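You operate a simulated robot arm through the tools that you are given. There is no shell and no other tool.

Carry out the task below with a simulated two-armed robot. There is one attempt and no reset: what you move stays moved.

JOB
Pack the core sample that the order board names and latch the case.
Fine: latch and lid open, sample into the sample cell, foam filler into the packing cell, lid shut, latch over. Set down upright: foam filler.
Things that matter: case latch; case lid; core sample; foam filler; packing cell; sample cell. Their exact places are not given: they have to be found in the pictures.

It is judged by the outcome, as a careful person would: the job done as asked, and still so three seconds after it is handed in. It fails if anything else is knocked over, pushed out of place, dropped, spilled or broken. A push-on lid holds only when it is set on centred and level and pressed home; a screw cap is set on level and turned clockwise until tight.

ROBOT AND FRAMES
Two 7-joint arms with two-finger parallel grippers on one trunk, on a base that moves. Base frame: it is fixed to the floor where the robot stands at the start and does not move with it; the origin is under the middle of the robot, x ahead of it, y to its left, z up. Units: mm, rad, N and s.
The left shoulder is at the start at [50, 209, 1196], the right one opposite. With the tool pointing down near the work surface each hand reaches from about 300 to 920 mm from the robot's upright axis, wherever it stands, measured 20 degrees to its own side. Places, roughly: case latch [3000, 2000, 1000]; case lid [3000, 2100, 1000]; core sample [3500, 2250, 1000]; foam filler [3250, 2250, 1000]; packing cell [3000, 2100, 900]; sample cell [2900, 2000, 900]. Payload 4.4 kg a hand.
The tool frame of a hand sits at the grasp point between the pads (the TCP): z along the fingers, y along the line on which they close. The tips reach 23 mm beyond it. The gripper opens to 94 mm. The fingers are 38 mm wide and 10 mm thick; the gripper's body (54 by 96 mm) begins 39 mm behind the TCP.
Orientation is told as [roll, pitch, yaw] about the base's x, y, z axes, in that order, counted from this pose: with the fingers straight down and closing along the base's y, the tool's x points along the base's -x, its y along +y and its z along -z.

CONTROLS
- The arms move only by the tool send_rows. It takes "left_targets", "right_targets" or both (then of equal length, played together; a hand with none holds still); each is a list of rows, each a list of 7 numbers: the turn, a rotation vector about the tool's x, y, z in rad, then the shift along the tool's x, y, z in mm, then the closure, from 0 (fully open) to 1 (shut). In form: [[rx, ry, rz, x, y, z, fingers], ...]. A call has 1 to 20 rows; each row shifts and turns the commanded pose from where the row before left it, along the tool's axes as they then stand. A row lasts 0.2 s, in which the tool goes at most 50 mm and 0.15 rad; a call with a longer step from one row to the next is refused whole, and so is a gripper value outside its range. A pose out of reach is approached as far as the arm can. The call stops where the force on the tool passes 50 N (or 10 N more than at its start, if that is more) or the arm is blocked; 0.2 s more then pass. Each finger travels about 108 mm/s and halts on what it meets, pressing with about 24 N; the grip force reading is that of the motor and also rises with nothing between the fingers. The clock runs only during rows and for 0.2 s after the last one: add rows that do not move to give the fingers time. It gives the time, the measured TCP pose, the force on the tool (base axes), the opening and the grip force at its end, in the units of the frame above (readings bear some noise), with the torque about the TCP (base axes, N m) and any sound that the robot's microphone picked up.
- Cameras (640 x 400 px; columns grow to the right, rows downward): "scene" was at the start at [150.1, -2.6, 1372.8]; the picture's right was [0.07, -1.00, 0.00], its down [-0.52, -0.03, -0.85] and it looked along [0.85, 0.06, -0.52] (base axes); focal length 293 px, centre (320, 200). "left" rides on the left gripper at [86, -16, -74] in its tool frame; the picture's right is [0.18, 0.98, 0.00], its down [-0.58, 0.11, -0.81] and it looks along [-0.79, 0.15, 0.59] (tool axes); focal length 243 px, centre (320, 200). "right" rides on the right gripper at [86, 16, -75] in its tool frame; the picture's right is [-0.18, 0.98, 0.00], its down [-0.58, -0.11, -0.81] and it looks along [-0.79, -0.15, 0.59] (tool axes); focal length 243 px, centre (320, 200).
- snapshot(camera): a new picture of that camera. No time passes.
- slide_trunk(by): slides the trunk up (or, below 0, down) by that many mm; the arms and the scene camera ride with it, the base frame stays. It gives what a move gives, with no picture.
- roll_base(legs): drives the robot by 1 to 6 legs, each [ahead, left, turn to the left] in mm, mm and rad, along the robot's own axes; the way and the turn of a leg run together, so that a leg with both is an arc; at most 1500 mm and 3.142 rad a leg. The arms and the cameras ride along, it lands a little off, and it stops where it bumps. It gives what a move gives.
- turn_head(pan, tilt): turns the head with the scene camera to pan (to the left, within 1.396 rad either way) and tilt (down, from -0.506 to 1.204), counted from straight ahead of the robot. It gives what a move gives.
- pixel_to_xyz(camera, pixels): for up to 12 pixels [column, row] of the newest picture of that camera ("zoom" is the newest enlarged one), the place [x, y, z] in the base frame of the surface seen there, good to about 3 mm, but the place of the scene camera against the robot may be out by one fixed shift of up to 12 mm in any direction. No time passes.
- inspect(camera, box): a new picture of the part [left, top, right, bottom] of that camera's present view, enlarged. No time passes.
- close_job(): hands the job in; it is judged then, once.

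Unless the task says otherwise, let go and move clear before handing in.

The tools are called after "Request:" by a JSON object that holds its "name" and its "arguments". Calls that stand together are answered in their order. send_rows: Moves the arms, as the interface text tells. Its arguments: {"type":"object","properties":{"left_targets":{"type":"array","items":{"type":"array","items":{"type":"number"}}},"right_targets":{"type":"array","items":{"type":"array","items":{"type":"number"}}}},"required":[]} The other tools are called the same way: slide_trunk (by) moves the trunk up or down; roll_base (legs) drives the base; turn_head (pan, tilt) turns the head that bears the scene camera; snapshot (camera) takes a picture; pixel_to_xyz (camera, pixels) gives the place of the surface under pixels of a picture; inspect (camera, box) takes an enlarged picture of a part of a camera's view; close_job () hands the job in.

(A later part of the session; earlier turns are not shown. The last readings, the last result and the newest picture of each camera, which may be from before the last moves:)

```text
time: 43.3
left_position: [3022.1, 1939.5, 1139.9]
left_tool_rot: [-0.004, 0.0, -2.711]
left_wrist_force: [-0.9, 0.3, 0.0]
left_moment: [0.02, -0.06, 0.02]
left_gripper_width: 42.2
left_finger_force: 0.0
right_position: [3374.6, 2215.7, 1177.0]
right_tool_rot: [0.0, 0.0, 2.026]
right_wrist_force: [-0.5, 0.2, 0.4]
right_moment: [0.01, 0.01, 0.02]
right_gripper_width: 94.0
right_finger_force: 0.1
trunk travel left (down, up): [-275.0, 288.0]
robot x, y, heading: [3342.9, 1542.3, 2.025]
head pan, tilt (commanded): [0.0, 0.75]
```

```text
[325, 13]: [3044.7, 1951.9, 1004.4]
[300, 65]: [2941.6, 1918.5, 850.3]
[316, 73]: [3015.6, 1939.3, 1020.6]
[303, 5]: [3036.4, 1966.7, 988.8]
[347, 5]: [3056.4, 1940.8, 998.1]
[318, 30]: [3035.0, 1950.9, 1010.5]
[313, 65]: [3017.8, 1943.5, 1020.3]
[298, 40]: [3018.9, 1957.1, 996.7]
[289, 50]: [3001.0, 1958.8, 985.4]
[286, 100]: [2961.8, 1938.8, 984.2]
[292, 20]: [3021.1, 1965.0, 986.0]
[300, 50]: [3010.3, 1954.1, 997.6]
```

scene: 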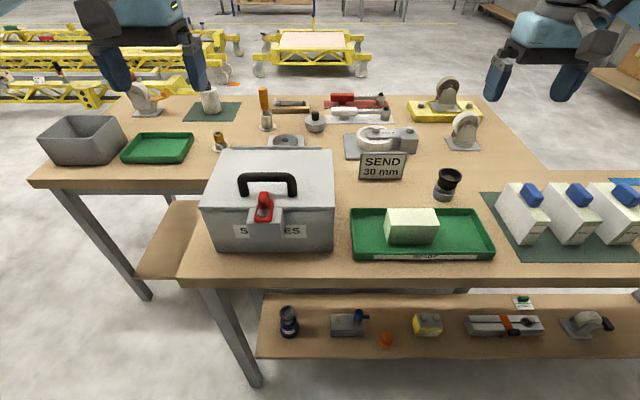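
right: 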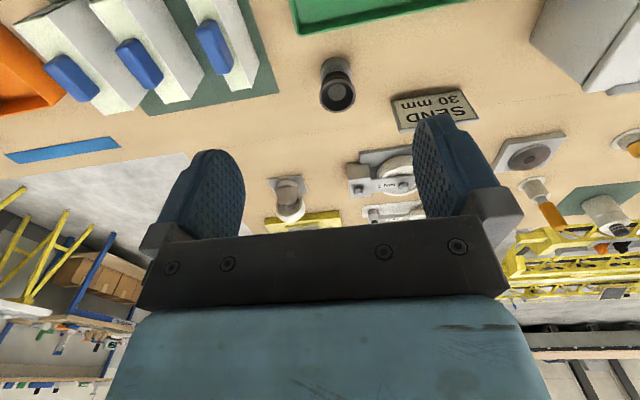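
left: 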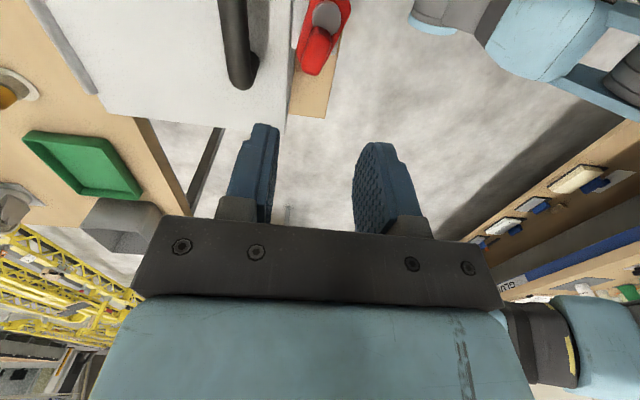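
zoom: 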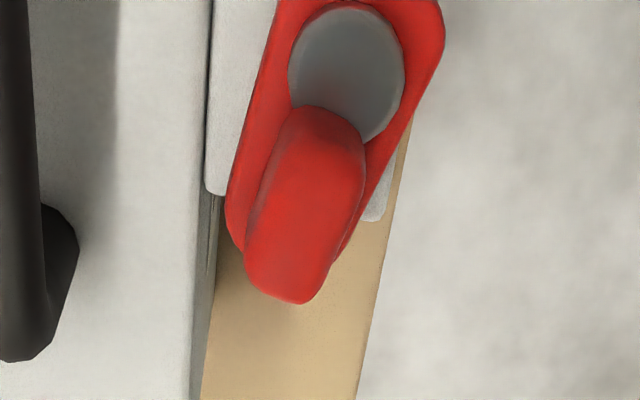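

The plate's nearest edge is at about v = −8 mm from the lid edge, so the latch is clear of the lid. Next I will bring the left hand (now turned so the fingers close across the handle bar) above the handle centre and check.

Request:
{"name": "send_rows", "arguments": {"left_targets": [[0, 0, 0, 12, -29.5, 0, 0.4], [0, 0, 0, 11.7, -29.5, 0, 0.3], [0, 0, 0, 0, 0, 15, 0.3], [0, 0, 0, 0, 0, 0, 0.3]]}}

Request:
{"name": "snapshot", "arguments": {"camera": "left"}}

Request:
{"name": "inspect", "arguments": {"camera": "scene", "box": [190, 110, 350, 210]}}

```text
time: 44.3
left_position: [3020.4, 2005.3, 1125.2]
left_tool_rot: [-0.004, 0.0, -2.715]
left_wrist_force: [0.6, -0.3, -0.1]
left_moment: [0.0, 0.0, -0.03]
left_gripper_width: 66.0
left_finger_force: 0.1
right_position: [3374.8, 2216.4, 1178.3]
right_tool_rot: [-0.001, 0.001, 2.025]
right_wrist_force: [0.5, 0.2, -0.4]
right_moment: [0.01, 0.0, 0.01]
right_gripper_width: 93.9
right_finger_force: 0.0
trunk travel left (down, up): [-275.0, 288.0]
robot x, y, heading: [3349.5, 1543.3, 2.029]
head pan, tilt (commanded): [0.0, 0.75]
```

```text
taken
```

left: 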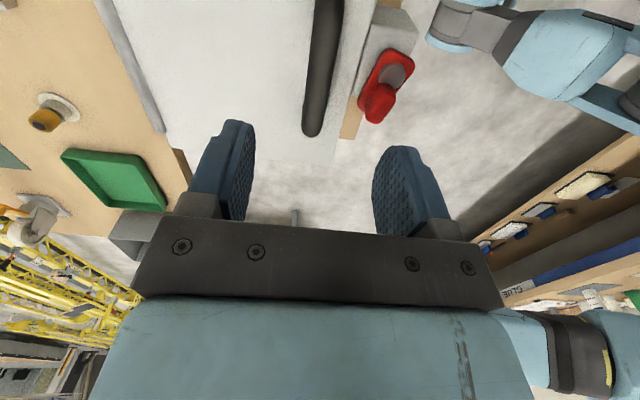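

```text
4.00 times, centred on (270, 160) of scene
```

zoom: 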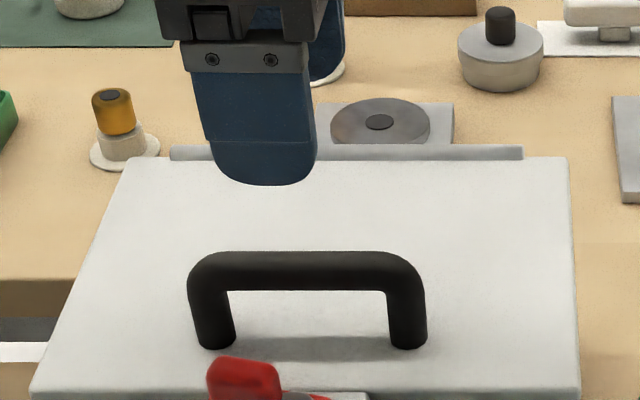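

The bar runs at columns 305–342 in the left picture. I will measure its sides.

Request:
{"name": "pixel_to_xyz", "arguments": {"camera": "left", "pixels": [[306, 110], [322, 110], [314, 110], [312, 50], [334, 50], [323, 50], [318, 10], [341, 10], [312, 132], [330, 10], [378, 105], [160, 128]]}}

```text
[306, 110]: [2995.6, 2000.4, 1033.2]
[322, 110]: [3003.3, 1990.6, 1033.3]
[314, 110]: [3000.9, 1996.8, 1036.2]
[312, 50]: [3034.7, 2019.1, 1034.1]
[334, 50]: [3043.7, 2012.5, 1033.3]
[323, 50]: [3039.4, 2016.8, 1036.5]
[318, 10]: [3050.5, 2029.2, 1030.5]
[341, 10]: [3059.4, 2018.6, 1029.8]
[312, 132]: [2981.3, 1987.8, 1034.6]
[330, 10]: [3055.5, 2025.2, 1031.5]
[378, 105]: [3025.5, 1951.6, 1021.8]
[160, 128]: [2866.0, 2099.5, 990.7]
```

The bar's centre is at about v = 34.5 mm behind the lid edge, top z 1036 (diameter about 14 mm), right under the TCP. I will narrow the fingers, descend to z≈1030 and grip the bar.

Request:
{"name": "send_rows", "arguments": {"left_targets": [[0, 0, 0, -2, 0, 0, 0.57], [0, 0, 0, 0, 0, 32, 0.57], [0, 0, 0, 0, 0, 32, 0.57], [0, 0, 0, 0, 0, 31, 0.57], [0, 0, 0, 0, 0, 0, 0.57], [0, 0, 0, 0, 0, 0, 1], [0, 0, 0, 0, 0, 0, 1], [0, 0, 0, 0, 0, 0, 1]]}}

Request:
{"name": "snapshot", "arguments": {"camera": "left"}}

Request:
{"name": "inspect", "arguments": {"camera": "scene", "box": [190, 110, 350, 210]}}

```text
time: 46.1
left_position: [3018.6, 2005.0, 1031.1]
left_tool_rot: [-0.004, 0.001, -2.71]
left_wrist_force: [-10.1, 30.7, 12.3]
left_moment: [0.38, -0.23, 1.87]
left_gripper_width: 18.2
left_finger_force: 44.7
right_position: [3373.6, 2218.3, 1176.5]
right_tool_rot: [0.001, 0.001, 2.024]
right_wrist_force: [0.6, -0.8, -0.5]
right_moment: [0.03, 0.01, -0.03]
right_gripper_width: 94.0
right_finger_force: 0.1
trunk travel left (down, up): [-275.0, 288.0]
robot x, y, heading: [3350.0, 1539.3, 2.026]
head pan, tilt (commanded): [0.0, 0.75]
```

```text
taken
```

left: 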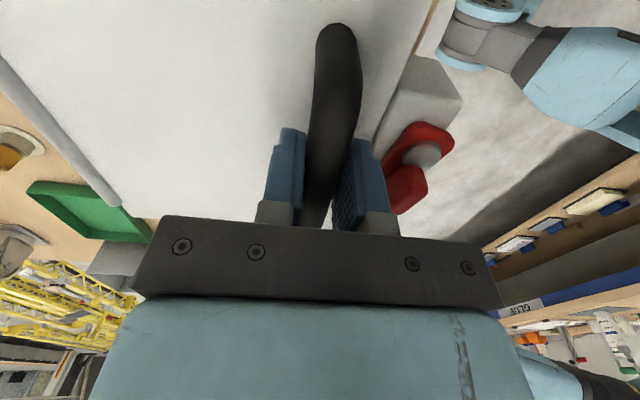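

```text
4.00 times, centred on (270, 160) of scene
```

zoom: 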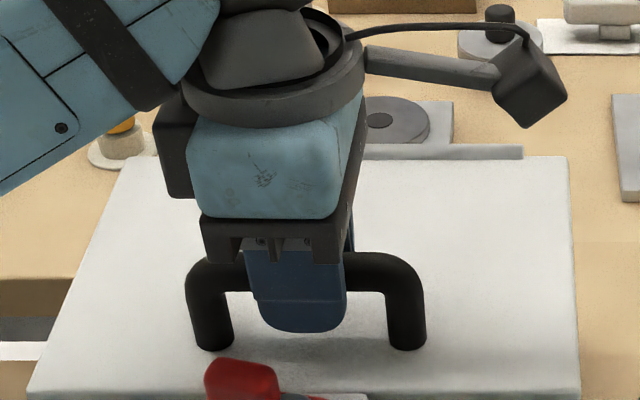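

The bar is gripped (18 mm) but with a side force of about 32 N toward the back and a twist of 1.9 N m. I will relieve that with a small shift and yaw correction before lifting.

Request:
{"name": "send_rows", "arguments": {"left_targets": [[0, 0, -0.022, 0, -1.5, 0, 1], [0, 0, 0, 0, 0, 0, 1]]}}

```text
time: 46.7
left_position: [3018.6, 2005.1, 1030.2]
left_tool_rot: [-0.002, 0.001, -2.69]
left_wrist_force: [-9.9, 28.3, 17.9]
left_moment: [0.18, -0.16, 0.56]
left_gripper_width: 17.6
left_finger_force: 45.1
right_position: [3375.2, 2217.4, 1175.9]
right_tool_rot: [-0.001, 0.002, 2.025]
right_wrist_force: [-0.3, 0.5, -0.3]
right_moment: [-0.01, 0.02, 0.0]
right_gripper_width: 93.9
right_finger_force: 0.0
trunk travel left (down, up): [-275.0, 288.0]
robot x, y, heading: [3352.2, 1539.6, 2.028]
head pan, tilt (commanded): [0.0, 0.75]
```

The twist is relieved but about 28 N along +v remains. I will ease another 2 mm in that direction and 1 mm up.

Request:
{"name": "send_rows", "arguments": {"left_targets": [[0, 0, 0, 0, -2.0, -1, 1], [0, 0, 0, 0, 0, 0, 1]]}}

```text
time: 47.3
left_position: [3019.5, 2004.6, 1029.5]
left_tool_rot: [0.0, -0.001, -2.691]
left_wrist_force: [1.5, 4.0, -3.6]
left_moment: [0.42, -0.84, 1.07]
left_gripper_width: 17.8
left_finger_force: 44.9
right_position: [3374.4, 2217.2, 1177.4]
right_tool_rot: [0.0, -0.001, 2.024]
right_wrist_force: [-0.1, 0.4, -0.1]
right_moment: [-0.01, 0.02, 0.0]
right_gripper_width: 94.0
right_finger_force: 0.1
trunk travel left (down, up): [-275.0, 288.0]
robot x, y, heading: [3344.6, 1541.9, 2.024]
head pan, tilt (commanded): [0.0, 0.75]
```

The forces are nearly zero now. I will start lifting the lid along its hinge arc (hinge about 154 mm behind the bar) by about 0.5 rad and check.

Request:
{"name": "send_rows", "arguments": {"left_targets": [[0, 0, 0, 0, -4.9, -15.2, 1], [0, 0, 0, 0, -6.3, -14.5, 1], [0, 0, 0, 0, -7.8, -13.9, 1], [0, 0, 0, 0, -9.1, -13.0, 1], [0, 0, 0, 0, 0, 0, 1]]}}

Request:
{"name": "snapshot", "arguments": {"camera": "scene"}}

Request:
{"name": "snapshot", "arguments": {"camera": "left"}}

```text
time: 48.5
left_position: [3006.6, 2030.0, 1091.2]
left_tool_rot: [-0.008, -0.001, -2.692]
left_wrist_force: [4.3, -11.4, 2.3]
left_moment: [-1.11, 1.1, 1.35]
left_gripper_width: 17.9
left_finger_force: 44.5
right_position: [3375.8, 2214.1, 1178.9]
right_tool_rot: [0.0, -0.003, 2.024]
right_wrist_force: [-0.9, -0.9, -0.1]
right_moment: [0.0, -0.01, -0.01]
right_gripper_width: 94.2
right_finger_force: 0.0
trunk travel left (down, up): [-275.0, 288.0]
robot x, y, heading: [3350.0, 1541.9, 2.024]
head pan, tilt (commanded): [0.0, 0.75]
```

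```text
taken
```

scene: 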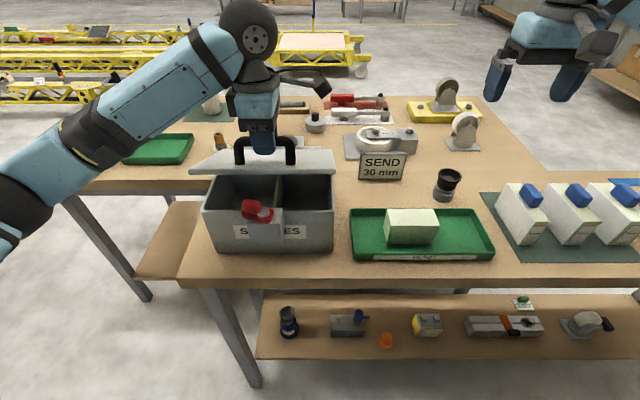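

```text
taken
```

left: 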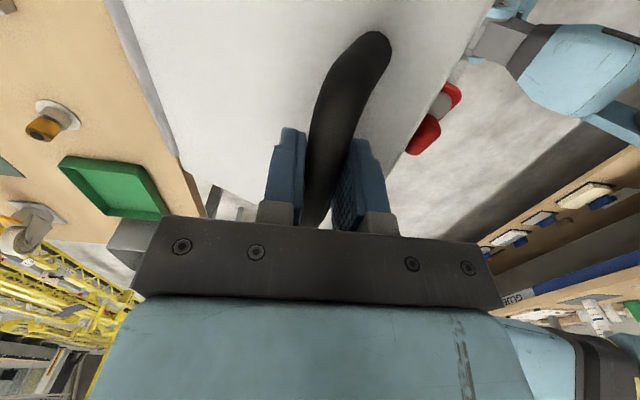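

The lid is lifting and the two cells inside are showing at (240,200) and (305,200). I will continue along the arc, tilting the hand slightly with the lid.

Request:
{"name": "send_rows", "arguments": {"left_targets": [[-0.04, 0, 0, 0, -10.4, -12.0, 1], [-0.04, 0, 0, 0, -11.05, -11.45, 1], [-0.04, 0, 0, 0, -11.78, -10.78, 1], [-0.04, 0, 0, 0, -12.3, -9.94, 1], [-0.04, 0, 0, 0, -13.0, -9.19, 1], [-0.04, 0, 0, 0, -13.39, -8.43, 1], [0, 0, 0, 0, 0, 0, 1]]}}

Request:
{"name": "snapshot", "arguments": {"camera": "scene"}}

Request:
{"name": "snapshot", "arguments": {"camera": "left"}}

```text
time: 50.1
left_position: [2973.4, 2097.1, 1144.8]
left_tool_rot: [0.23, 0.0, -2.691]
left_wrist_force: [5.7, -7.9, 24.9]
left_moment: [-0.58, 0.68, 0.64]
left_gripper_width: 17.8
left_finger_force: 45.2
right_position: [3377.6, 2212.6, 1180.3]
right_tool_rot: [0.003, -0.004, 2.025]
right_wrist_force: [0.3, 0.7, -0.1]
right_moment: [-0.01, -0.01, 0.02]
right_gripper_width: 94.3
right_finger_force: 0.0
trunk travel left (down, up): [-275.0, 288.0]
robot x, y, heading: [3351.5, 1536.7, 2.023]
head pan, tilt (commanded): [0.0, 0.75]
```

```text
taken
```

scene: 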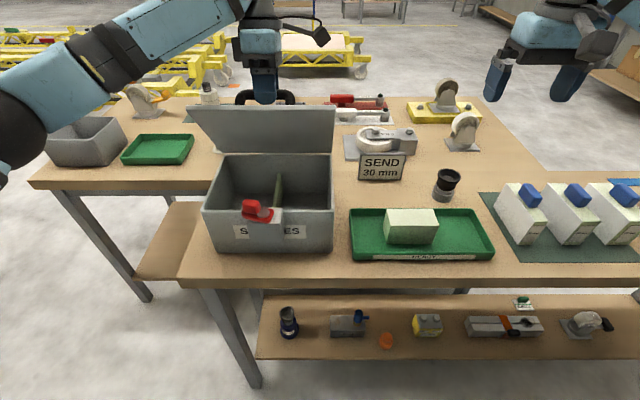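

```text
taken
```

left: 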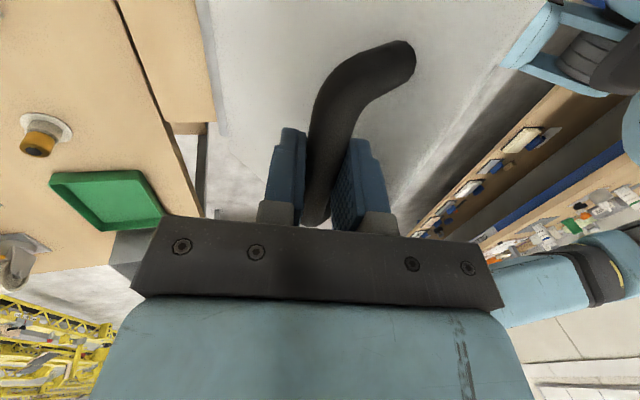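

The lid stands at about 60°, the two cells are visible. Fitting the arc puts the hinge at about v 187, z 995; I will continue with that.

Request:
{"name": "send_rows", "arguments": {"left_targets": [[-0.05, 0, 0, 0, -13.19, -9.61, 1], [-0.05, 0, 0, 0, -14.18, -7.05, 1], [-0.05, 0, 0, 0, -14.43, -6.27, 1], [-0.05, 0, 0, 0, -14.71, -5.51, 1], [0, 0, 0, 0, 0, 0, 1]]}}

Request:
{"name": "snapshot", "arguments": {"camera": "scene"}}

```text
time: 51.3
left_position: [2945.0, 2154.2, 1153.8]
left_tool_rot: [0.432, 0.0, -2.691]
left_wrist_force: [2.0, -0.2, 16.5]
left_moment: [-0.81, 1.06, 0.11]
left_gripper_width: 17.5
left_finger_force: 44.6
right_position: [3375.9, 2213.0, 1178.8]
right_tool_rot: [0.0, -0.001, 2.025]
right_wrist_force: [0.3, -0.6, 0.0]
right_moment: [-0.01, -0.02, 0.01]
right_gripper_width: 94.1
right_finger_force: 0.0
trunk travel left (down, up): [-275.0, 288.0]
robot x, y, heading: [3350.8, 1542.5, 2.026]
head pan, tilt (commanded): [0.0, 0.75]
```

```text
taken
```

scene: 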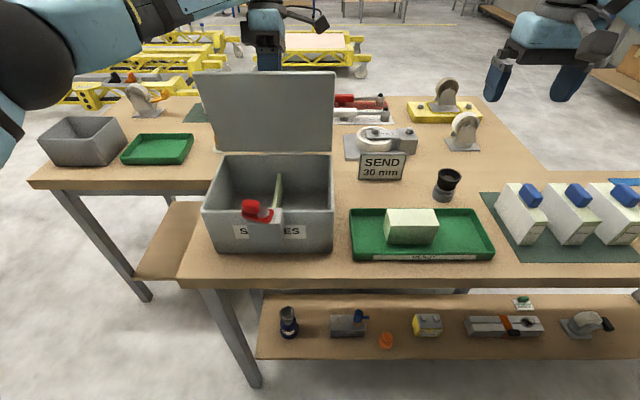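

The lid is at about 82°. I will bring it two more steps, past upright, and watch the force for a stop.

Request:
{"name": "send_rows", "arguments": {"left_targets": [[-0.05, 0, 0, 0, -15.28, -4.87, 1], [-0.05, 0, 0, 0, -15.46, -3.94, 1], [0, 0, 0, 0, 0, 0, 1]]}}

Request:
{"name": "snapshot", "arguments": {"camera": "scene"}}

```text
time: 51.9
left_position: [2937.2, 2175.2, 1153.0]
left_tool_rot: [0.517, 0.051, -2.684]
left_wrist_force: [-10.5, -0.5, 4.2]
left_moment: [0.14, 0.29, 1.35]
left_gripper_width: 18.4
left_finger_force: 45.2
left hand out of reach, approached as far as the arm can: row 2
right_position: [3373.6, 2216.0, 1178.2]
right_tool_rot: [0.002, -0.002, 2.027]
right_wrist_force: [1.9, -0.2, -1.2]
right_moment: [-0.05, 0.08, 0.01]
right_gripper_width: 94.0
right_finger_force: 0.1
trunk travel left (down, up): [-275.0, 288.0]
robot x, y, heading: [3351.7, 1541.9, 2.028]
head pan, tilt (commanded): [0.0, 0.75]
stopped in row 2 (left hand): the force on the tool passed its limit at 73 N (the readings are from after the stop); the commanded pose is now the measured one
```

```text
taken
```

scene: 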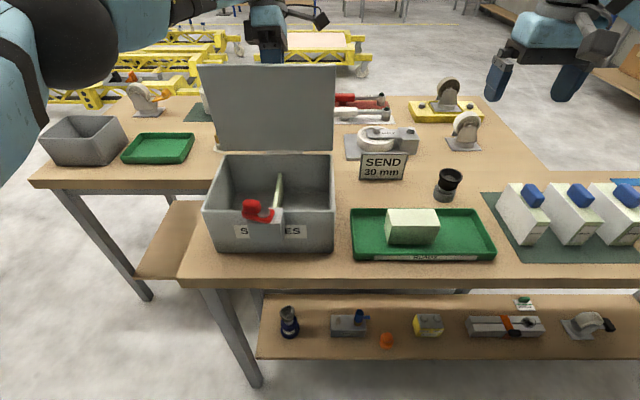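

The hand reached its limit with that tilt, and the lid is now about upright (90°). I will untilt the hand while pushing gently a little further back to find the lid's stop.

Request:
{"name": "send_rows", "arguments": {"left_targets": [[0.05, 0, 0, 0, -5.0, -1.5, 1], [0.06, 0, 0, 0, -6.0, -1.2, 1], [0.06, 0, 0, 0, -6.0, -0.6, 1], [0, 0, 0, 0, 0, 0, 1]]}}

Request:
{"name": "snapshot", "arguments": {"camera": "left"}}

```text
time: 52.9
left_position: [2929.5, 2188.7, 1149.2]
left_tool_rot: [0.345, 0.054, -2.69]
left_wrist_force: [-12.5, -3.6, 19.0]
left_moment: [-1.1, 1.46, 1.17]
left_gripper_width: 18.1
left_finger_force: 45.4
right_position: [3373.9, 2213.9, 1181.1]
right_tool_rot: [-0.001, -0.005, 2.026]
right_wrist_force: [0.6, 0.0, -0.5]
right_moment: [0.01, 0.05, 0.01]
right_gripper_width: 94.0
right_finger_force: 0.0
trunk travel left (down, up): [-275.0, 288.0]
robot x, y, heading: [3348.0, 1542.9, 2.03]
head pan, tilt (commanded): [0.0, 0.75]
```

```text
taken
```

left: 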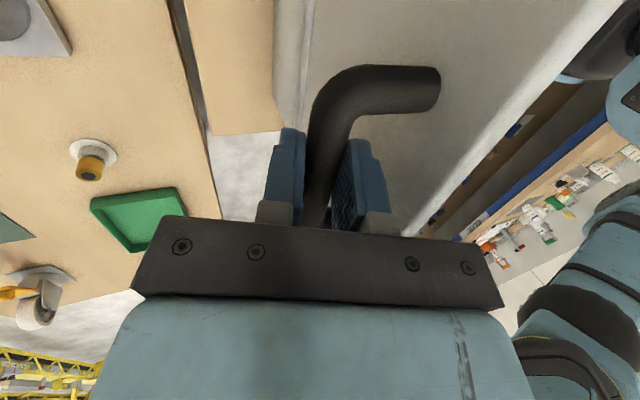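

The lid is at about 96° with modest forces. I will continue a little further toward its stop.

Request:
{"name": "send_rows", "arguments": {"left_targets": [[0.05, 0, 0, 0, -7.87, -1.76, 1], [0.05, 0, 0, 0, -8.24, -0.41, 1], [0.05, 0, 0, 0, -8.37, 0.48, 1], [0, 0, 0, 0, 0, 0, 1]]}}

Request:
{"name": "snapshot", "arguments": {"camera": "scene"}}

```text
time: 53.9
left_position: [2921.7, 2207.3, 1141.5]
left_tool_rot: [0.2, 0.055, -2.693]
left_wrist_force: [1.2, -43.5, -14.0]
left_moment: [-0.49, 0.35, 1.62]
left_gripper_width: 18.1
left_finger_force: 45.1
right_position: [3373.0, 2211.4, 1181.5]
right_tool_rot: [-0.002, -0.006, 2.027]
right_wrist_force: [0.2, -0.1, 0.5]
right_moment: [-0.05, 0.02, 0.03]
right_gripper_width: 94.0
right_finger_force: 0.0
trunk travel left (down, up): [-275.0, 288.0]
robot x, y, heading: [3348.1, 1540.6, 2.029]
head pan, tilt (commanded): [0.0, 0.75]
```

```text
taken
```

scene: 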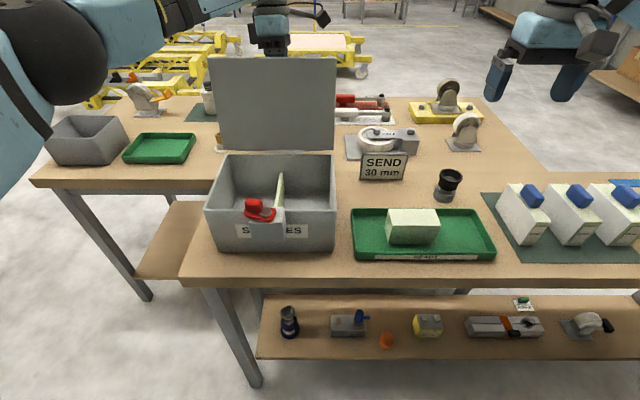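

The lid has met its stop at about 103° (about 40 N back-pressure). I will ease back 5 mm, then loosen the fingers while still around the bar to see whether the lid stays.

Request:
{"name": "send_rows", "arguments": {"left_targets": [[0, 0, 0, 0, 5, 1.5, 1], [0, 0, 0, 0, 0, 0, 0.8], [0, 0, 0, 0, 0, 0, 0.65], [0, 0, 0, 0, 0, 0, 0.65], [0, 0, 0, 0, 0, 0, 0.65]]}}

Request:
{"name": "snapshot", "arguments": {"camera": "left"}}

Request:
{"name": "snapshot", "arguments": {"camera": "scene"}}

```text
time: 55.1
left_position: [2924.8, 2206.7, 1141.0]
left_tool_rot: [0.197, 0.053, -2.692]
left_wrist_force: [-0.5, -0.4, 0.4]
left_moment: [0.04, 0.0, -0.03]
left_gripper_width: 32.9
left_finger_force: 0.0
right_position: [3374.5, 2216.1, 1178.8]
right_tool_rot: [0.002, 0.002, 2.026]
right_wrist_force: [-0.2, 1.1, -0.8]
right_moment: [-0.01, 0.0, 0.0]
right_gripper_width: 93.9
right_finger_force: 0.1
trunk travel left (down, up): [-275.0, 288.0]
robot x, y, heading: [3351.1, 1541.4, 2.025]
head pan, tilt (commanded): [0.0, 0.75]
```

```text
taken
```

left: 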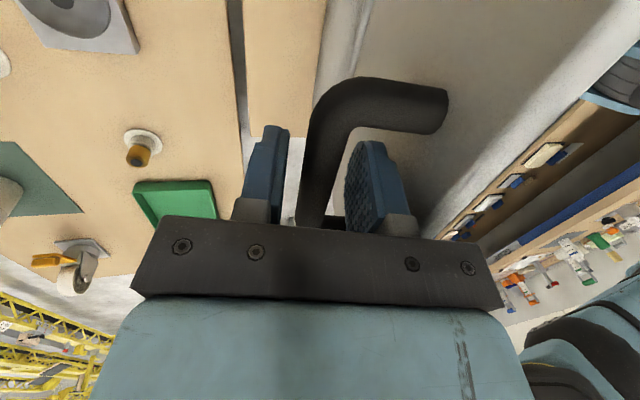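

```text
taken
```

scene: 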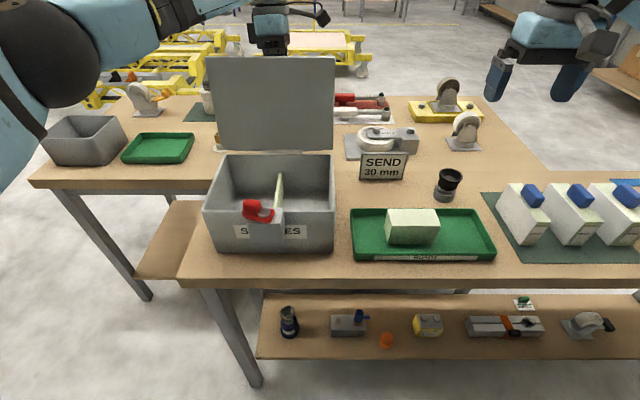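

The lid stays at its stop with the bar loose between the fingers. I will withdraw the left hand upward clear of the handle, then bring it back towards the robot and out of the way to the left.

Request:
{"name": "send_rows", "arguments": {"left_targets": [[0, 0, 0, 0, 0, -30, 0.65], [0, 0, 0, 0, 0, -35, 0.65], [0, 0, 0, 0, 0, -35, 0.6], [0, 0, 0, 0, 0, 0, 0.5]]}}

Request:
{"name": "snapshot", "arguments": {"camera": "left"}}

Request:
{"name": "snapshot", "arguments": {"camera": "scene"}}

```text
time: 56.1
left_position: [2914.1, 2213.7, 1226.0]
left_tool_rot: [0.199, 0.05, -2.693]
left_wrist_force: [-0.2, 0.4, 0.6]
left_moment: [0.03, -0.02, 0.03]
left_gripper_width: 47.0
left_finger_force: 0.1
left hand out of reach, approached as far as the arm can: row 3
right_position: [3373.9, 2216.2, 1178.5]
right_tool_rot: [0.0, 0.0, 2.027]
right_wrist_force: [0.1, -0.4, 0.0]
right_moment: [-0.01, -0.03, 0.0]
right_gripper_width: 94.2
right_finger_force: 0.0
trunk travel left (down, up): [-275.0, 288.0]
robot x, y, heading: [3349.6, 1542.3, 2.028]
head pan, tilt (commanded): [0.0, 0.75]
```

```text
taken
```

left: 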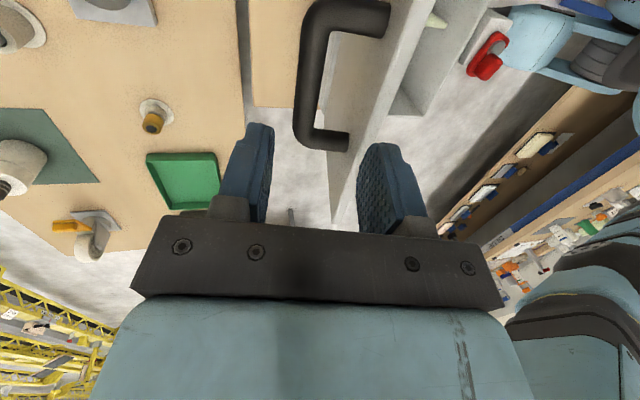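

```text
taken
```

scene: 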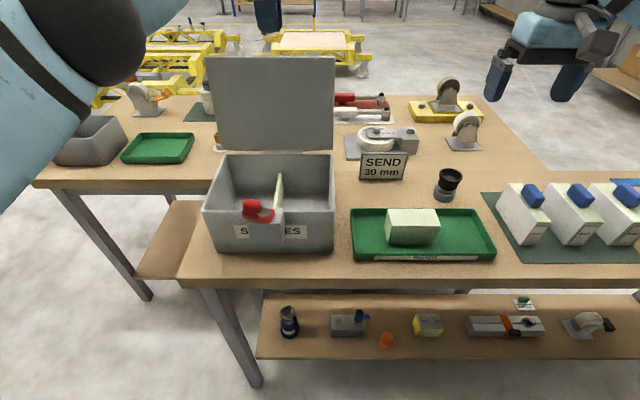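

The hand is free above the handle (tips about z 1203, lid top about 1176). I will move it over the lid toward the robot and left to a parking place.

Request:
{"name": "send_rows", "arguments": {"left_targets": [[0, 0, 0, 0, 28, -12, 0.5], [0.1, 0, 0, 0, 34, -8, 0.5], [0.1, 0, 0, -15, 40, -6, 0.5], [0, 0, 0, -30, 38, 0, 0.5], [0, 0, 0, -32, 36, 0, 0.5], [0, 0, 0, -32, 36, 0, 0.5], [0, 0, 0, -40, 20, 0, 0.5], [0, 0, 0, -45, 0, 0, 0.5], [0, 0, 0, -45, 0, 0, 0.5], [0, 0, 0, 0, 0, 0, 0.5]]}}

Request:
{"name": "snapshot", "arguments": {"camera": "scene"}}

Request:
{"name": "inspect", "arguments": {"camera": "scene", "box": [190, 130, 350, 260]}}

```text
time: 58.3
left_position: [2795.9, 1903.5, 1256.5]
left_tool_rot: [0.001, 0.051, -2.693]
left_wrist_force: [1.7, -0.3, 0.6]
left_moment: [-0.03, 0.01, 0.01]
left_gripper_width: 47.1
left_finger_force: 0.0
right_position: [3375.8, 2217.3, 1177.5]
right_tool_rot: [0.003, 0.0, 2.026]
right_wrist_force: [0.9, 0.3, 0.1]
right_moment: [0.0, -0.03, -0.01]
right_gripper_width: 94.1
right_finger_force: 0.0
trunk travel left (down, up): [-275.0, 288.0]
robot x, y, heading: [3351.3, 1543.0, 2.024]
head pan, tilt (commanded): [0.0, 0.75]
```

```text
taken
```

scene: 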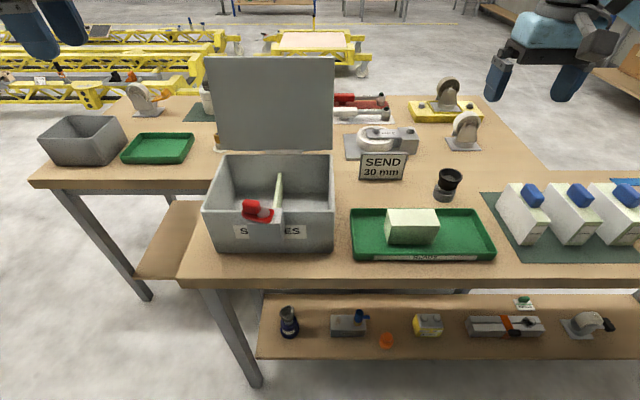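

```text
3.08 times, centred on (270, 195) of scene
```

zoom: 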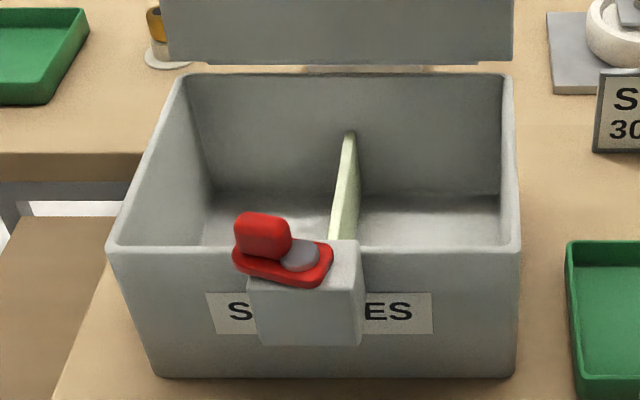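

The lid stays open and the case interior shows a divider with a left and a right cell. I will measure the interior from this zoom.

Request:
{"name": "pixel_to_xyz", "arguments": {"camera": "zoom", "pixels": [[240, 215], [220, 200], [325, 215], [375, 215], [490, 215], [350, 135], [338, 235], [192, 78], [500, 80], [125, 245], [515, 248], [400, 90]]}}

Request:
{"name": "pixel_to_xyz", "arguments": {"camera": "zoom", "pixels": [[110, 248], [518, 252], [155, 375], [515, 375], [240, 262], [325, 262], [262, 225], [300, 258], [204, 205], [370, 235], [330, 240], [360, 240]]}}

```text
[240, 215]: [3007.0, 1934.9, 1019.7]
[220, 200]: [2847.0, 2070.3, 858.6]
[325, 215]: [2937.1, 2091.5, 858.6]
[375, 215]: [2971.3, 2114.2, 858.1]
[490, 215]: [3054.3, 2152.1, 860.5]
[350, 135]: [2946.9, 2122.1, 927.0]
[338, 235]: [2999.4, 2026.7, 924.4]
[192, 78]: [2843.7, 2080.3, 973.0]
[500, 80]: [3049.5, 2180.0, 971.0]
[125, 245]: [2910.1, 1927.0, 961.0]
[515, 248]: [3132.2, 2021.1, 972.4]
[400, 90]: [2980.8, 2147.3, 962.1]
```

```text
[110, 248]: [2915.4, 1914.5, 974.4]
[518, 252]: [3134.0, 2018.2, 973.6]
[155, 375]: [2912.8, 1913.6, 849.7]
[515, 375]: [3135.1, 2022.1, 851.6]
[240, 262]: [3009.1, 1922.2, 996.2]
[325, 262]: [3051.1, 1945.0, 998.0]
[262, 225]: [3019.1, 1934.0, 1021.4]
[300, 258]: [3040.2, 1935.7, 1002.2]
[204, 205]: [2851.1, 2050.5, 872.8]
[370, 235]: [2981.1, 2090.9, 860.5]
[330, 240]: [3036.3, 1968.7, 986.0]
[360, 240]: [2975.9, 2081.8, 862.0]
```

The interior: floor z≈858, divider near the middle (top z≈927), left cell about u −32..79 and right cell about u 88..197, so the left cell matches the named sample cell and the right one the packing cell. Next I will bring the right hand before the 30 mm sample to view it.

Request:
{"name": "send_rows", "arguments": {"right_targets": [[0, 0, 0, 30, -35, 0, 0], [0, 0, 0, 30, -35, 0, 0], [0, 0, 0, 30, -35, 0, 0], [0, 0, 0, 20, -20, 20, 0], [0, 0, 0, 0, 0, 20, 0], [0, 0, 0, 0, 0, 0, 0]]}}

Request:
{"name": "snapshot", "arguments": {"camera": "right"}}

```text
time: 59.7
left_position: [2793.6, 1902.5, 1256.1]
left_tool_rot: [-0.002, 0.055, -2.694]
left_wrist_force: [0.4, -0.2, 0.4]
left_moment: [0.01, 0.02, -0.02]
left_gripper_width: 46.7
left_finger_force: 0.0
right_position: [3533.7, 2173.6, 1137.9]
right_tool_rot: [-0.001, -0.003, 2.026]
right_wrist_force: [-0.1, -0.3, 0.5]
right_moment: [0.01, 0.0, 0.01]
right_gripper_width: 94.1
right_finger_force: 0.1
trunk travel left (down, up): [-275.0, 288.0]
robot x, y, heading: [3350.6, 1544.3, 2.029]
head pan, tilt (commanded): [0.0, 0.75]
```

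```text
taken
```

right: 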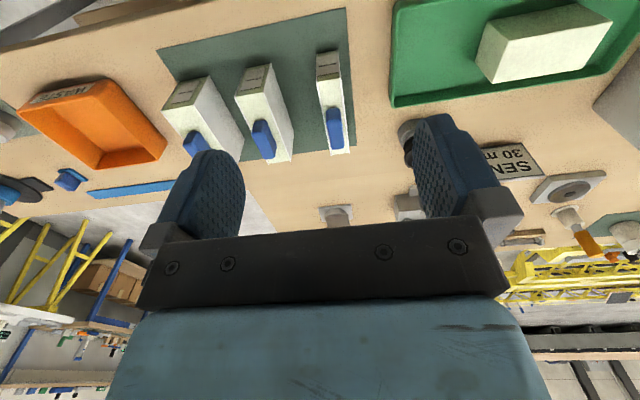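

The 30 mm sample with its blue knob is at (333,105) in the right view. I will zoom and measure its top, knob and ends.

Request:
{"name": "inspect", "arguments": {"camera": "right", "box": [260, 50, 420, 150]}}

Request:
{"name": "pixel_to_xyz", "arguments": {"camera": "right", "pixels": [[318, 80], [338, 80], [328, 152], [352, 148], [330, 108], [338, 108], [331, 146], [341, 146], [335, 120], [334, 140], [317, 62], [336, 58]]}}

```text
4.00 times, centred on (340, 100) of right
```

zoom: 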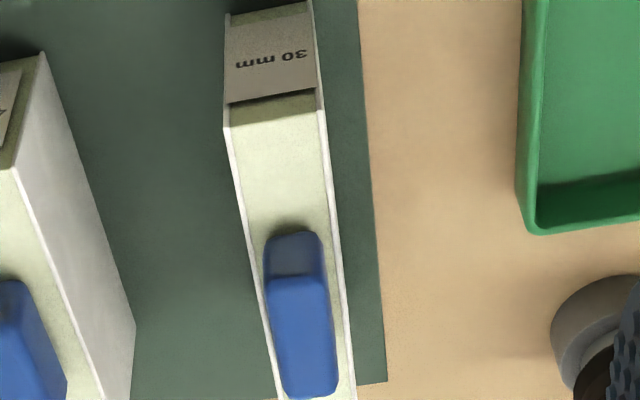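

```text
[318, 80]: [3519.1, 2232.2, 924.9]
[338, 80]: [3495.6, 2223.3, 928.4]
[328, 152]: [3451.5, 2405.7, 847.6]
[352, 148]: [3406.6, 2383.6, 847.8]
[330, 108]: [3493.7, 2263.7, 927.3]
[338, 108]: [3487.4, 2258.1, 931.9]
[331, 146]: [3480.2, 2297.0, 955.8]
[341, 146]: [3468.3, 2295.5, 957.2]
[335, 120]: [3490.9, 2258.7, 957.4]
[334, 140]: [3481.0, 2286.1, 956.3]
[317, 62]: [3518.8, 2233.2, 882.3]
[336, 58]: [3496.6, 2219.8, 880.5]
```

The 30 mm block spans about u 617–646 with its knob about 20 mm wide, centred near u 631, v 78, top z 957. I will move the open right hand above the knob and part-way down, and check alignment.

Request:
{"name": "send_rows", "arguments": {"right_targets": [[0, 0, 0, -39, 0, 0, 0.3], [0, 0, 0, -39, 0, 0, 0.55], [0, 0, 0, -38.5, 0, 0, 0.55], [0, 0, 0, 0, 0, 35, 0.55], [0, 0, 0, 0, 0, 35, 0.55], [0, 0, 0, 0, 0, 33, 0.55], [0, 0, 0, 0, 0, 0, 0.55]]}}

Request:
{"name": "snapshot", "arguments": {"camera": "right"}}

Request:
{"name": "inspect", "arguments": {"camera": "scene", "box": [460, 110, 640, 260]}}

```text
time: 61.3
left_position: [2794.7, 1901.9, 1256.9]
left_tool_rot: [-0.001, 0.054, -2.694]
left_wrist_force: [0.8, -0.4, 0.5]
left_moment: [0.0, -0.01, 0.03]
left_gripper_width: 46.6
left_finger_force: 0.0
right_position: [3482.1, 2274.2, 1035.7]
right_tool_rot: [0.0, 0.0, 2.025]
right_wrist_force: [-0.1, 0.5, 0.1]
right_moment: [0.01, 0.01, 0.01]
right_gripper_width: 42.2
right_finger_force: 0.1
trunk travel left (down, up): [-275.0, 288.0]
robot x, y, heading: [3350.7, 1540.8, 2.026]
head pan, tilt (commanded): [0.0, 0.75]
```

```text
taken
```

right: 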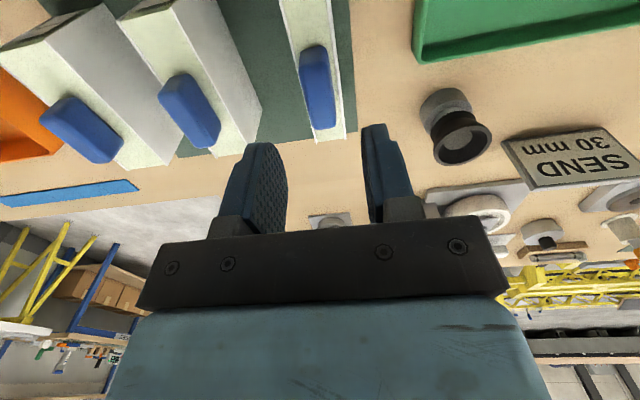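

```text
2.67 times, centred on (550, 185) of scene
```

zoom: 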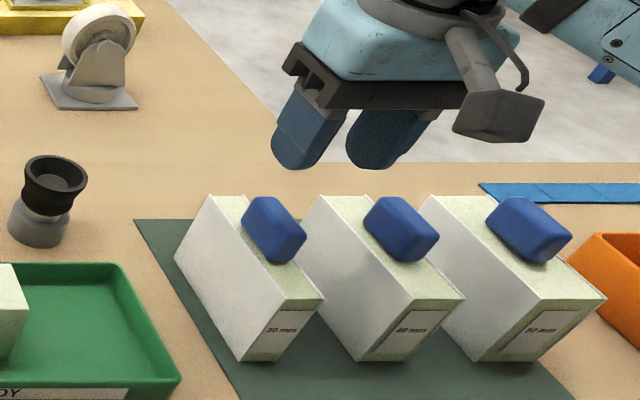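

The knob is at about (318,85) in the right view while the point straight below the TCP at knob height falls at about (320,89). I will measure the knob's edges for final alignment.

Request:
{"name": "inspect", "arguments": {"camera": "right", "box": [240, 30, 400, 130]}}

Request:
{"name": "pixel_to_xyz", "arguments": {"camera": "right", "pixels": [[303, 75], [327, 75], [313, 52], [322, 125], [308, 120], [333, 118], [315, 90], [305, 95], [331, 95]]}}

```text
4.00 times, centred on (320, 80) of right
```

zoom: 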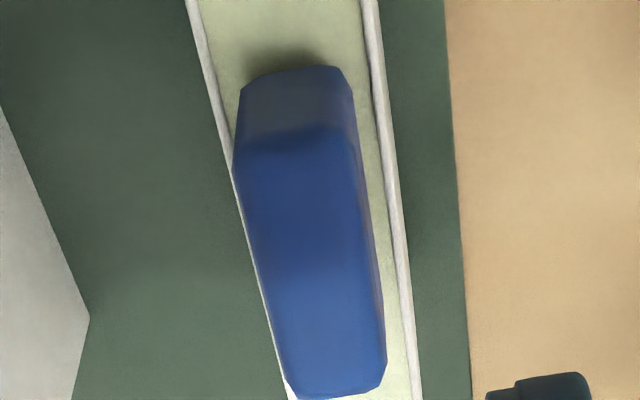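

```text
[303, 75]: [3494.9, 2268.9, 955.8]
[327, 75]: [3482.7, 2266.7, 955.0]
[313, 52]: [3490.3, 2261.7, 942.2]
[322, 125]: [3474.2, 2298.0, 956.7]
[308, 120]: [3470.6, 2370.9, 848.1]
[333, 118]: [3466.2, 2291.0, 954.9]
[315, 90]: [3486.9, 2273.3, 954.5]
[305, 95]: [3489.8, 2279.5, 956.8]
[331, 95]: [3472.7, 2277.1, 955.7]
```

The knob spans u 621.5–638.5 (17 mm) and v about 57–103; the TCP is at u 628.7, v 74.6. I will correct by (+1.3, +4) mm, descend to z≈953 and grip the knob.

Request:
{"name": "send_rows", "arguments": {"right_targets": [[0, 0, 0, -4, -1.3, 28, 0.55], [0, 0, 0, 0, 0, 28, 0.55], [0, 0, 0, 0, 0, 26, 0.55], [0, 0, 0, 0, 0, 0, 0.55], [0, 0, 0, 0, 0, 0, 1], [0, 0, 0, 0, 0, 0, 1], [0, 0, 0, 0, 0, 0, 1]]}}

Request:
{"name": "snapshot", "arguments": {"camera": "right"}}

```text
time: 62.9
left_position: [2795.3, 1902.0, 1258.2]
left_tool_rot: [0.001, 0.054, -2.694]
left_wrist_force: [-0.1, -0.4, -0.1]
left_moment: [0.02, 0.0, -0.02]
left_gripper_width: 47.3
left_finger_force: 0.1
right_position: [3483.8, 2278.4, 952.8]
right_tool_rot: [0.002, 0.0, 2.026]
right_wrist_force: [-0.5, 0.0, -0.3]
right_moment: [0.0, 0.0, -0.02]
right_gripper_width: 19.6
right_finger_force: 24.2
trunk travel left (down, up): [-275.0, 288.0]
robot x, y, heading: [3347.4, 1541.8, 2.027]
head pan, tilt (commanded): [0.0, 0.75]
```

```text
taken
```

right: 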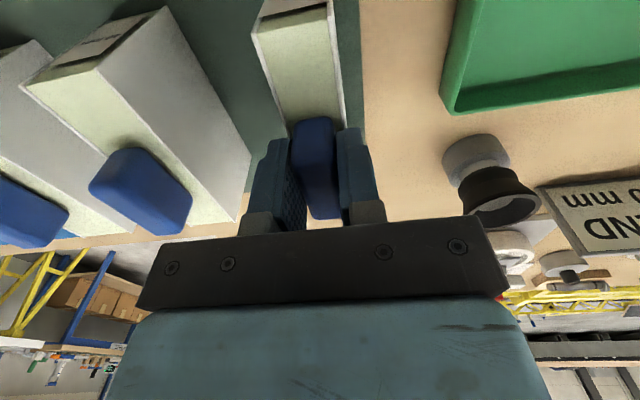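

The knob is gripped (19.6 mm, 24 N). I will lift slowly and check that it comes up held.

Request:
{"name": "send_rows", "arguments": {"right_targets": [[0, 0, 0, 0, 0, -8, 1], [0, 0, 0, 0, 0, -15, 1], [0, 0, 0, 0, 0, -25, 1], [0, 0, 0, 0, 0, 0, 1]]}}

Request:
{"name": "snapshot", "arguments": {"camera": "right"}}

Request:
{"name": "snapshot", "arguments": {"camera": "scene"}}

```text
time: 63.9
left_position: [2793.7, 1902.2, 1256.3]
left_tool_rot: [0.001, 0.054, -2.693]
left_wrist_force: [-0.3, 0.9, 0.3]
left_moment: [-0.02, 0.02, 0.0]
left_gripper_width: 46.8
left_finger_force: 0.0
right_position: [3483.6, 2279.1, 1000.9]
right_tool_rot: [0.001, 0.002, 2.027]
right_wrist_force: [0.3, 0.9, -1.1]
right_moment: [0.0, 0.0, 0.03]
right_gripper_width: 19.5
right_finger_force: 24.2
trunk travel left (down, up): [-275.0, 288.0]
robot x, y, heading: [3350.0, 1546.6, 2.026]
head pan, tilt (commanded): [0.0, 0.75]
```

```text
taken
```

right: 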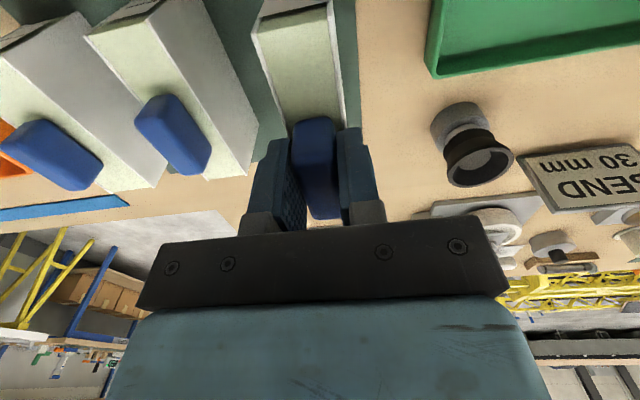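

```text
taken
```

scene: 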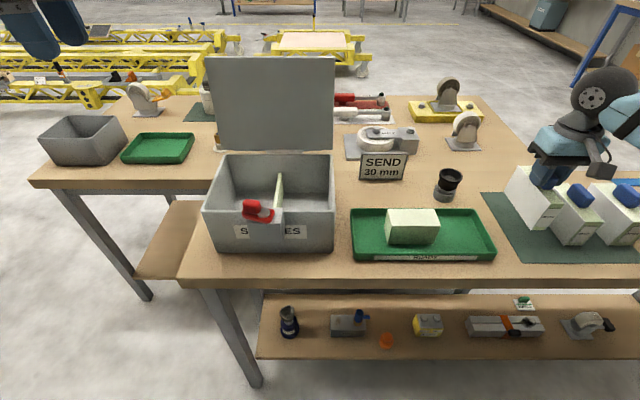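

The sample is lifted freely. I will raise it to z≈1150 while moving the left hand another 110 mm left to leave room.

Request:
{"name": "send_rows", "arguments": {"right_targets": [[0, 0, 0, 0, 0, -37, 1], [0, 0, 0, 0, 0, -38, 1], [0, 0, 0, 0, 0, -38, 1], [0, 0, 0, 0, 0, -37, 1], [0, 0, 0, 0, 0, 0, 1]], "left_targets": [[0, 0, 0, -35, 0, 0, 0.5], [0, 0, 0, -35, 0, 0, 0.5], [0, 0, 0, -40, 0, 0, 0.5], [0, 0, 0, 0, 0, 0, 0.5], [0, 0, 0, 0, 0, 0, 0.5]]}}

Request:
{"name": "send_rows", "arguments": {"right_targets": [[0, 0, 0, -2, 45, 0, 1], [0, 0, 0, -2, 45, 0, 1], [0, 0, 0, -2, 45, 0, 1], [0, 0, 0, -2, 45, 0, 1], [0, 0, 0, -2, 45, 0, 1], [0, 0, 0, -2, 45, 0, 1], [0, 0, 0, 0, 45, 0, 1], [0, 0, 0, 0, 45, 0, 1], [0, 0, 0, 0, 0, 0, 1]]}}

Request:
{"name": "snapshot", "arguments": {"camera": "right"}}

Request:
{"name": "snapshot", "arguments": {"camera": "scene"}}

```text
time: 65.1
left_position: [2694.7, 1856.6, 1251.2]
left_tool_rot: [0.0, 0.055, -2.692]
left_wrist_force: [0.6, 0.6, 0.3]
left_moment: [-0.02, -0.03, -0.02]
left_gripper_width: 47.0
left_finger_force: 0.0
right_position: [3481.7, 2283.1, 1149.2]
right_tool_rot: [0.0, -0.001, 2.028]
right_wrist_force: [0.5, 0.3, -1.6]
right_moment: [0.01, 0.02, 0.01]
right_gripper_width: 19.6
right_finger_force: 24.0
trunk travel left (down, up): [-275.0, 288.0]
robot x, y, heading: [3349.5, 1542.2, 2.023]
head pan, tilt (commanded): [0.0, 0.75]
```

```text
time: 67.1
left_position: [2695.4, 1856.9, 1250.4]
left_tool_rot: [-0.001, 0.052, -2.694]
left_wrist_force: [0.2, -0.1, -0.2]
left_moment: [0.0, 0.02, 0.0]
left_gripper_width: 47.1
left_finger_force: 0.0
right_position: [3157.6, 2133.6, 1150.6]
right_tool_rot: [0.002, -0.001, 2.024]
right_wrist_force: [0.3, -0.2, -0.9]
right_moment: [-0.01, 0.03, 0.0]
right_gripper_width: 19.7
right_finger_force: 23.6
trunk travel left (down, up): [-275.0, 288.0]
robot x, y, heading: [3348.9, 1545.4, 2.028]
head pan, tilt (commanded): [0.0, 0.75]
```

```text
taken
```

right: 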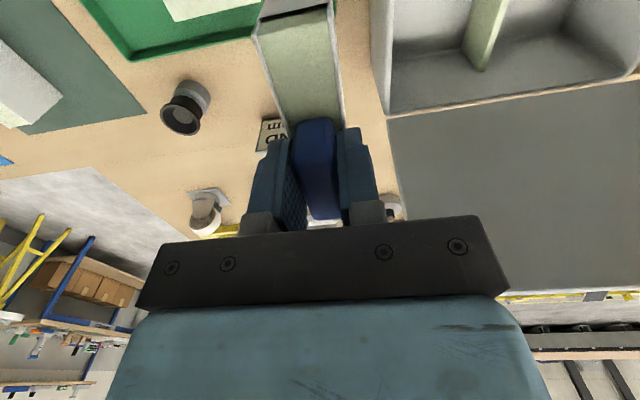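

```text
taken
```

scene: 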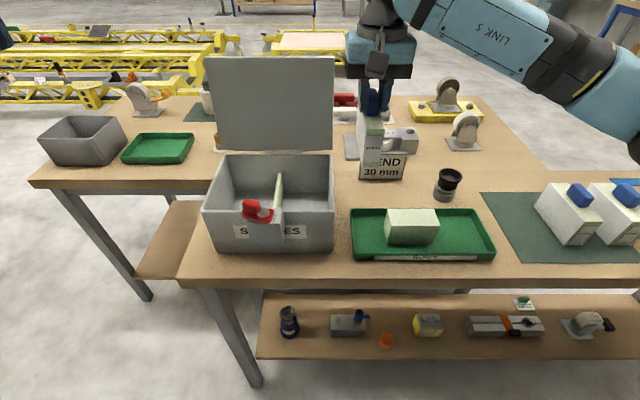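

The sample hangs level at u 275, v 89. The right view shows the case's right wall and the divider at (485,30); I will measure the rim and divider with this camera.

Request:
{"name": "pixel_to_xyz", "arguments": {"camera": "right", "pixels": [[385, 20], [388, 108], [395, 108], [480, 90], [490, 20], [480, 65], [470, 45], [600, 75], [430, 50], [560, 50], [540, 85], [395, 60]]}}

Request:
{"name": "inspect", "arguments": {"camera": "right", "box": [370, 0, 640, 130]}}

```text
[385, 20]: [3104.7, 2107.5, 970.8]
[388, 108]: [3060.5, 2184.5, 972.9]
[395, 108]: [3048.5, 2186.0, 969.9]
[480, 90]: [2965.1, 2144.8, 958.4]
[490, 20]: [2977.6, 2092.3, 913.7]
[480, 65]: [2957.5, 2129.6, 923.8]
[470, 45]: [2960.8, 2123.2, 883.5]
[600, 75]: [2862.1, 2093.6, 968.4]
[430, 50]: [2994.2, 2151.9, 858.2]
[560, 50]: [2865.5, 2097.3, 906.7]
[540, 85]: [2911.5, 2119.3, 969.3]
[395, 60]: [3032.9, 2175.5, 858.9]
```

```text
2.37 times, centred on (505, 65) of right
```

zoom: 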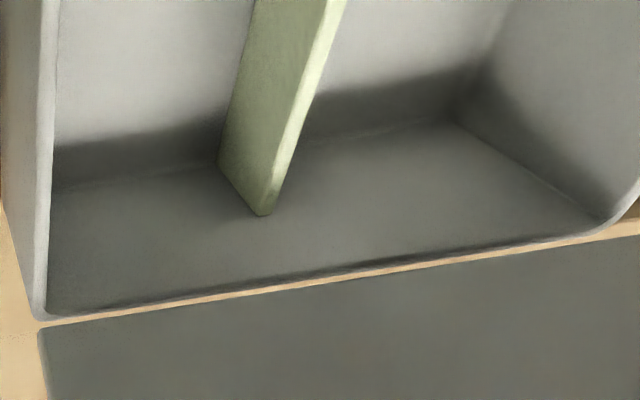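

The divider's faces lie at about u 86 and 94, so the left (sample) cell runs about u −27..86, v 8..180, floor z 858. I will carry the sample above the left cell's centre (u≈29, v≈93).

Request:
{"name": "send_rows", "arguments": {"right_targets": [[0, 0, 0, -1, 41, 0, 1], [0, 0, 0, -1, 41, 0, 1], [0, 0, 0, -1, 41, 0, 1], [0, 0, 0, 0, 41, 0, 1], [0, 0, 0, 0, 41, 0, 1], [0, 0, 0, 0, 41, 0, 1], [0, 0, 0, 0, 0, 0, 1]]}}

Request:
{"name": "snapshot", "arguments": {"camera": "right"}}

Request:
{"name": "snapshot", "arguments": {"camera": "scene"}}

```text
time: 68.7
left_position: [2695.6, 1856.8, 1251.3]
left_tool_rot: [-0.002, 0.052, -2.693]
left_wrist_force: [-0.2, 0.7, -0.1]
left_moment: [-0.02, -0.01, 0.04]
left_gripper_width: 46.7
left_finger_force: 0.0
right_position: [2933.0, 2027.2, 1150.7]
right_tool_rot: [0.002, 0.001, 2.026]
right_wrist_force: [-1.2, 0.5, -0.9]
right_moment: [-0.06, 0.02, -0.03]
right_gripper_width: 19.7
right_finger_force: 23.6
trunk travel left (down, up): [-275.0, 288.0]
robot x, y, heading: [3352.0, 1544.3, 2.026]
head pan, tilt (commanded): [0.0, 0.75]
```

```text
taken
```

right: 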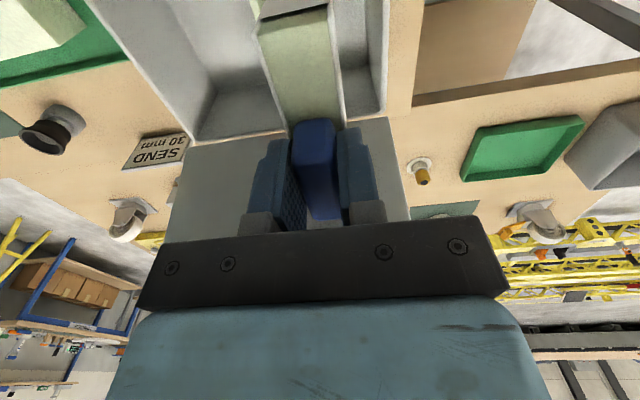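

```text
taken
```

scene: 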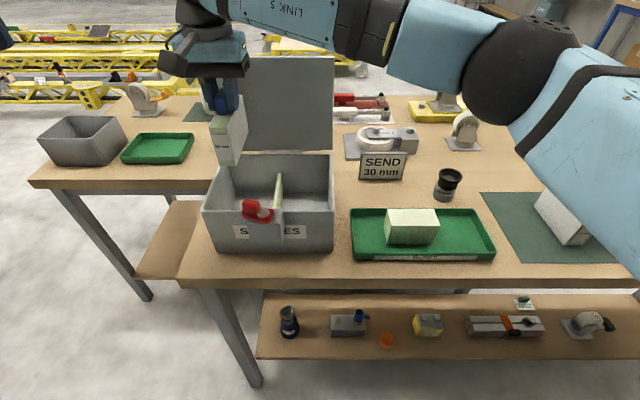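

The sample is above the left cell (TCP u 27, v 92), square to the walls. I will lower it to just above the floor and check.

Request:
{"name": "send_rows", "arguments": {"right_targets": [[0, 0, 0, -1, -2, 35, 1], [0, 0, 0, 0, 0, 35, 1], [0, 0, 0, 0, 0, 35, 1], [0, 0, 0, 0, 0, 35, 1], [0, 0, 0, 0, 0, 30, 1], [0, 0, 0, 0, 0, 0, 1]]}}

Request:
{"name": "snapshot", "arguments": {"camera": "right"}}

Request:
{"name": "snapshot", "arguments": {"camera": "scene"}}

```text
time: 70.1
left_position: [2696.4, 1856.3, 1251.5]
left_tool_rot: [0.0, 0.054, -2.693]
left_wrist_force: [-0.2, 0.6, -0.2]
left_moment: [-0.02, 0.0, -0.03]
left_gripper_width: 47.2
left_finger_force: 0.0
right_position: [2932.9, 2029.2, 981.3]
right_tool_rot: [0.0, -0.002, 2.026]
right_wrist_force: [-0.2, -0.9, -1.1]
right_moment: [0.01, 0.0, 0.03]
right_gripper_width: 19.6
right_finger_force: 24.2
trunk travel left (down, up): [-275.0, 288.0]
robot x, y, heading: [3350.6, 1544.6, 2.026]
head pan, tilt (commanded): [0.0, 0.75]
```

```text
taken
```

right: 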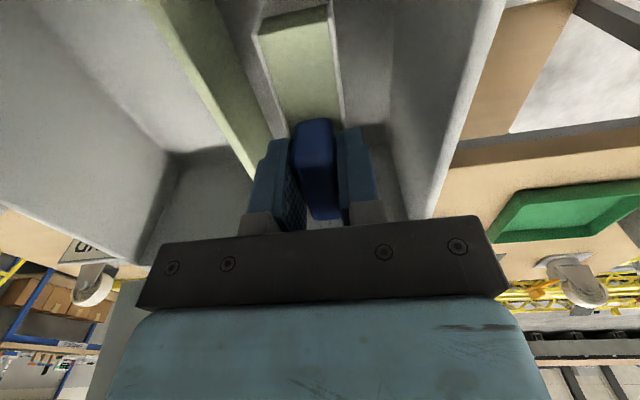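

```text
taken
```

scene: 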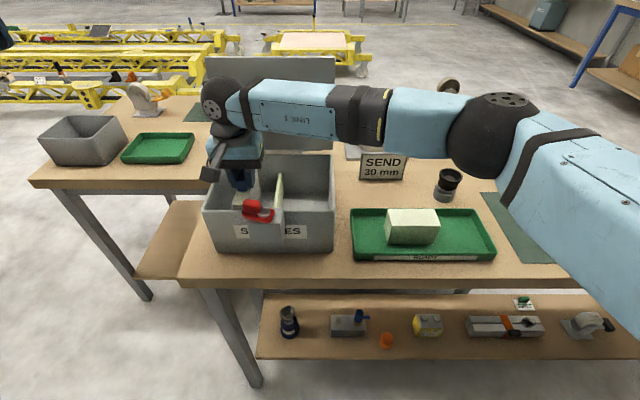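

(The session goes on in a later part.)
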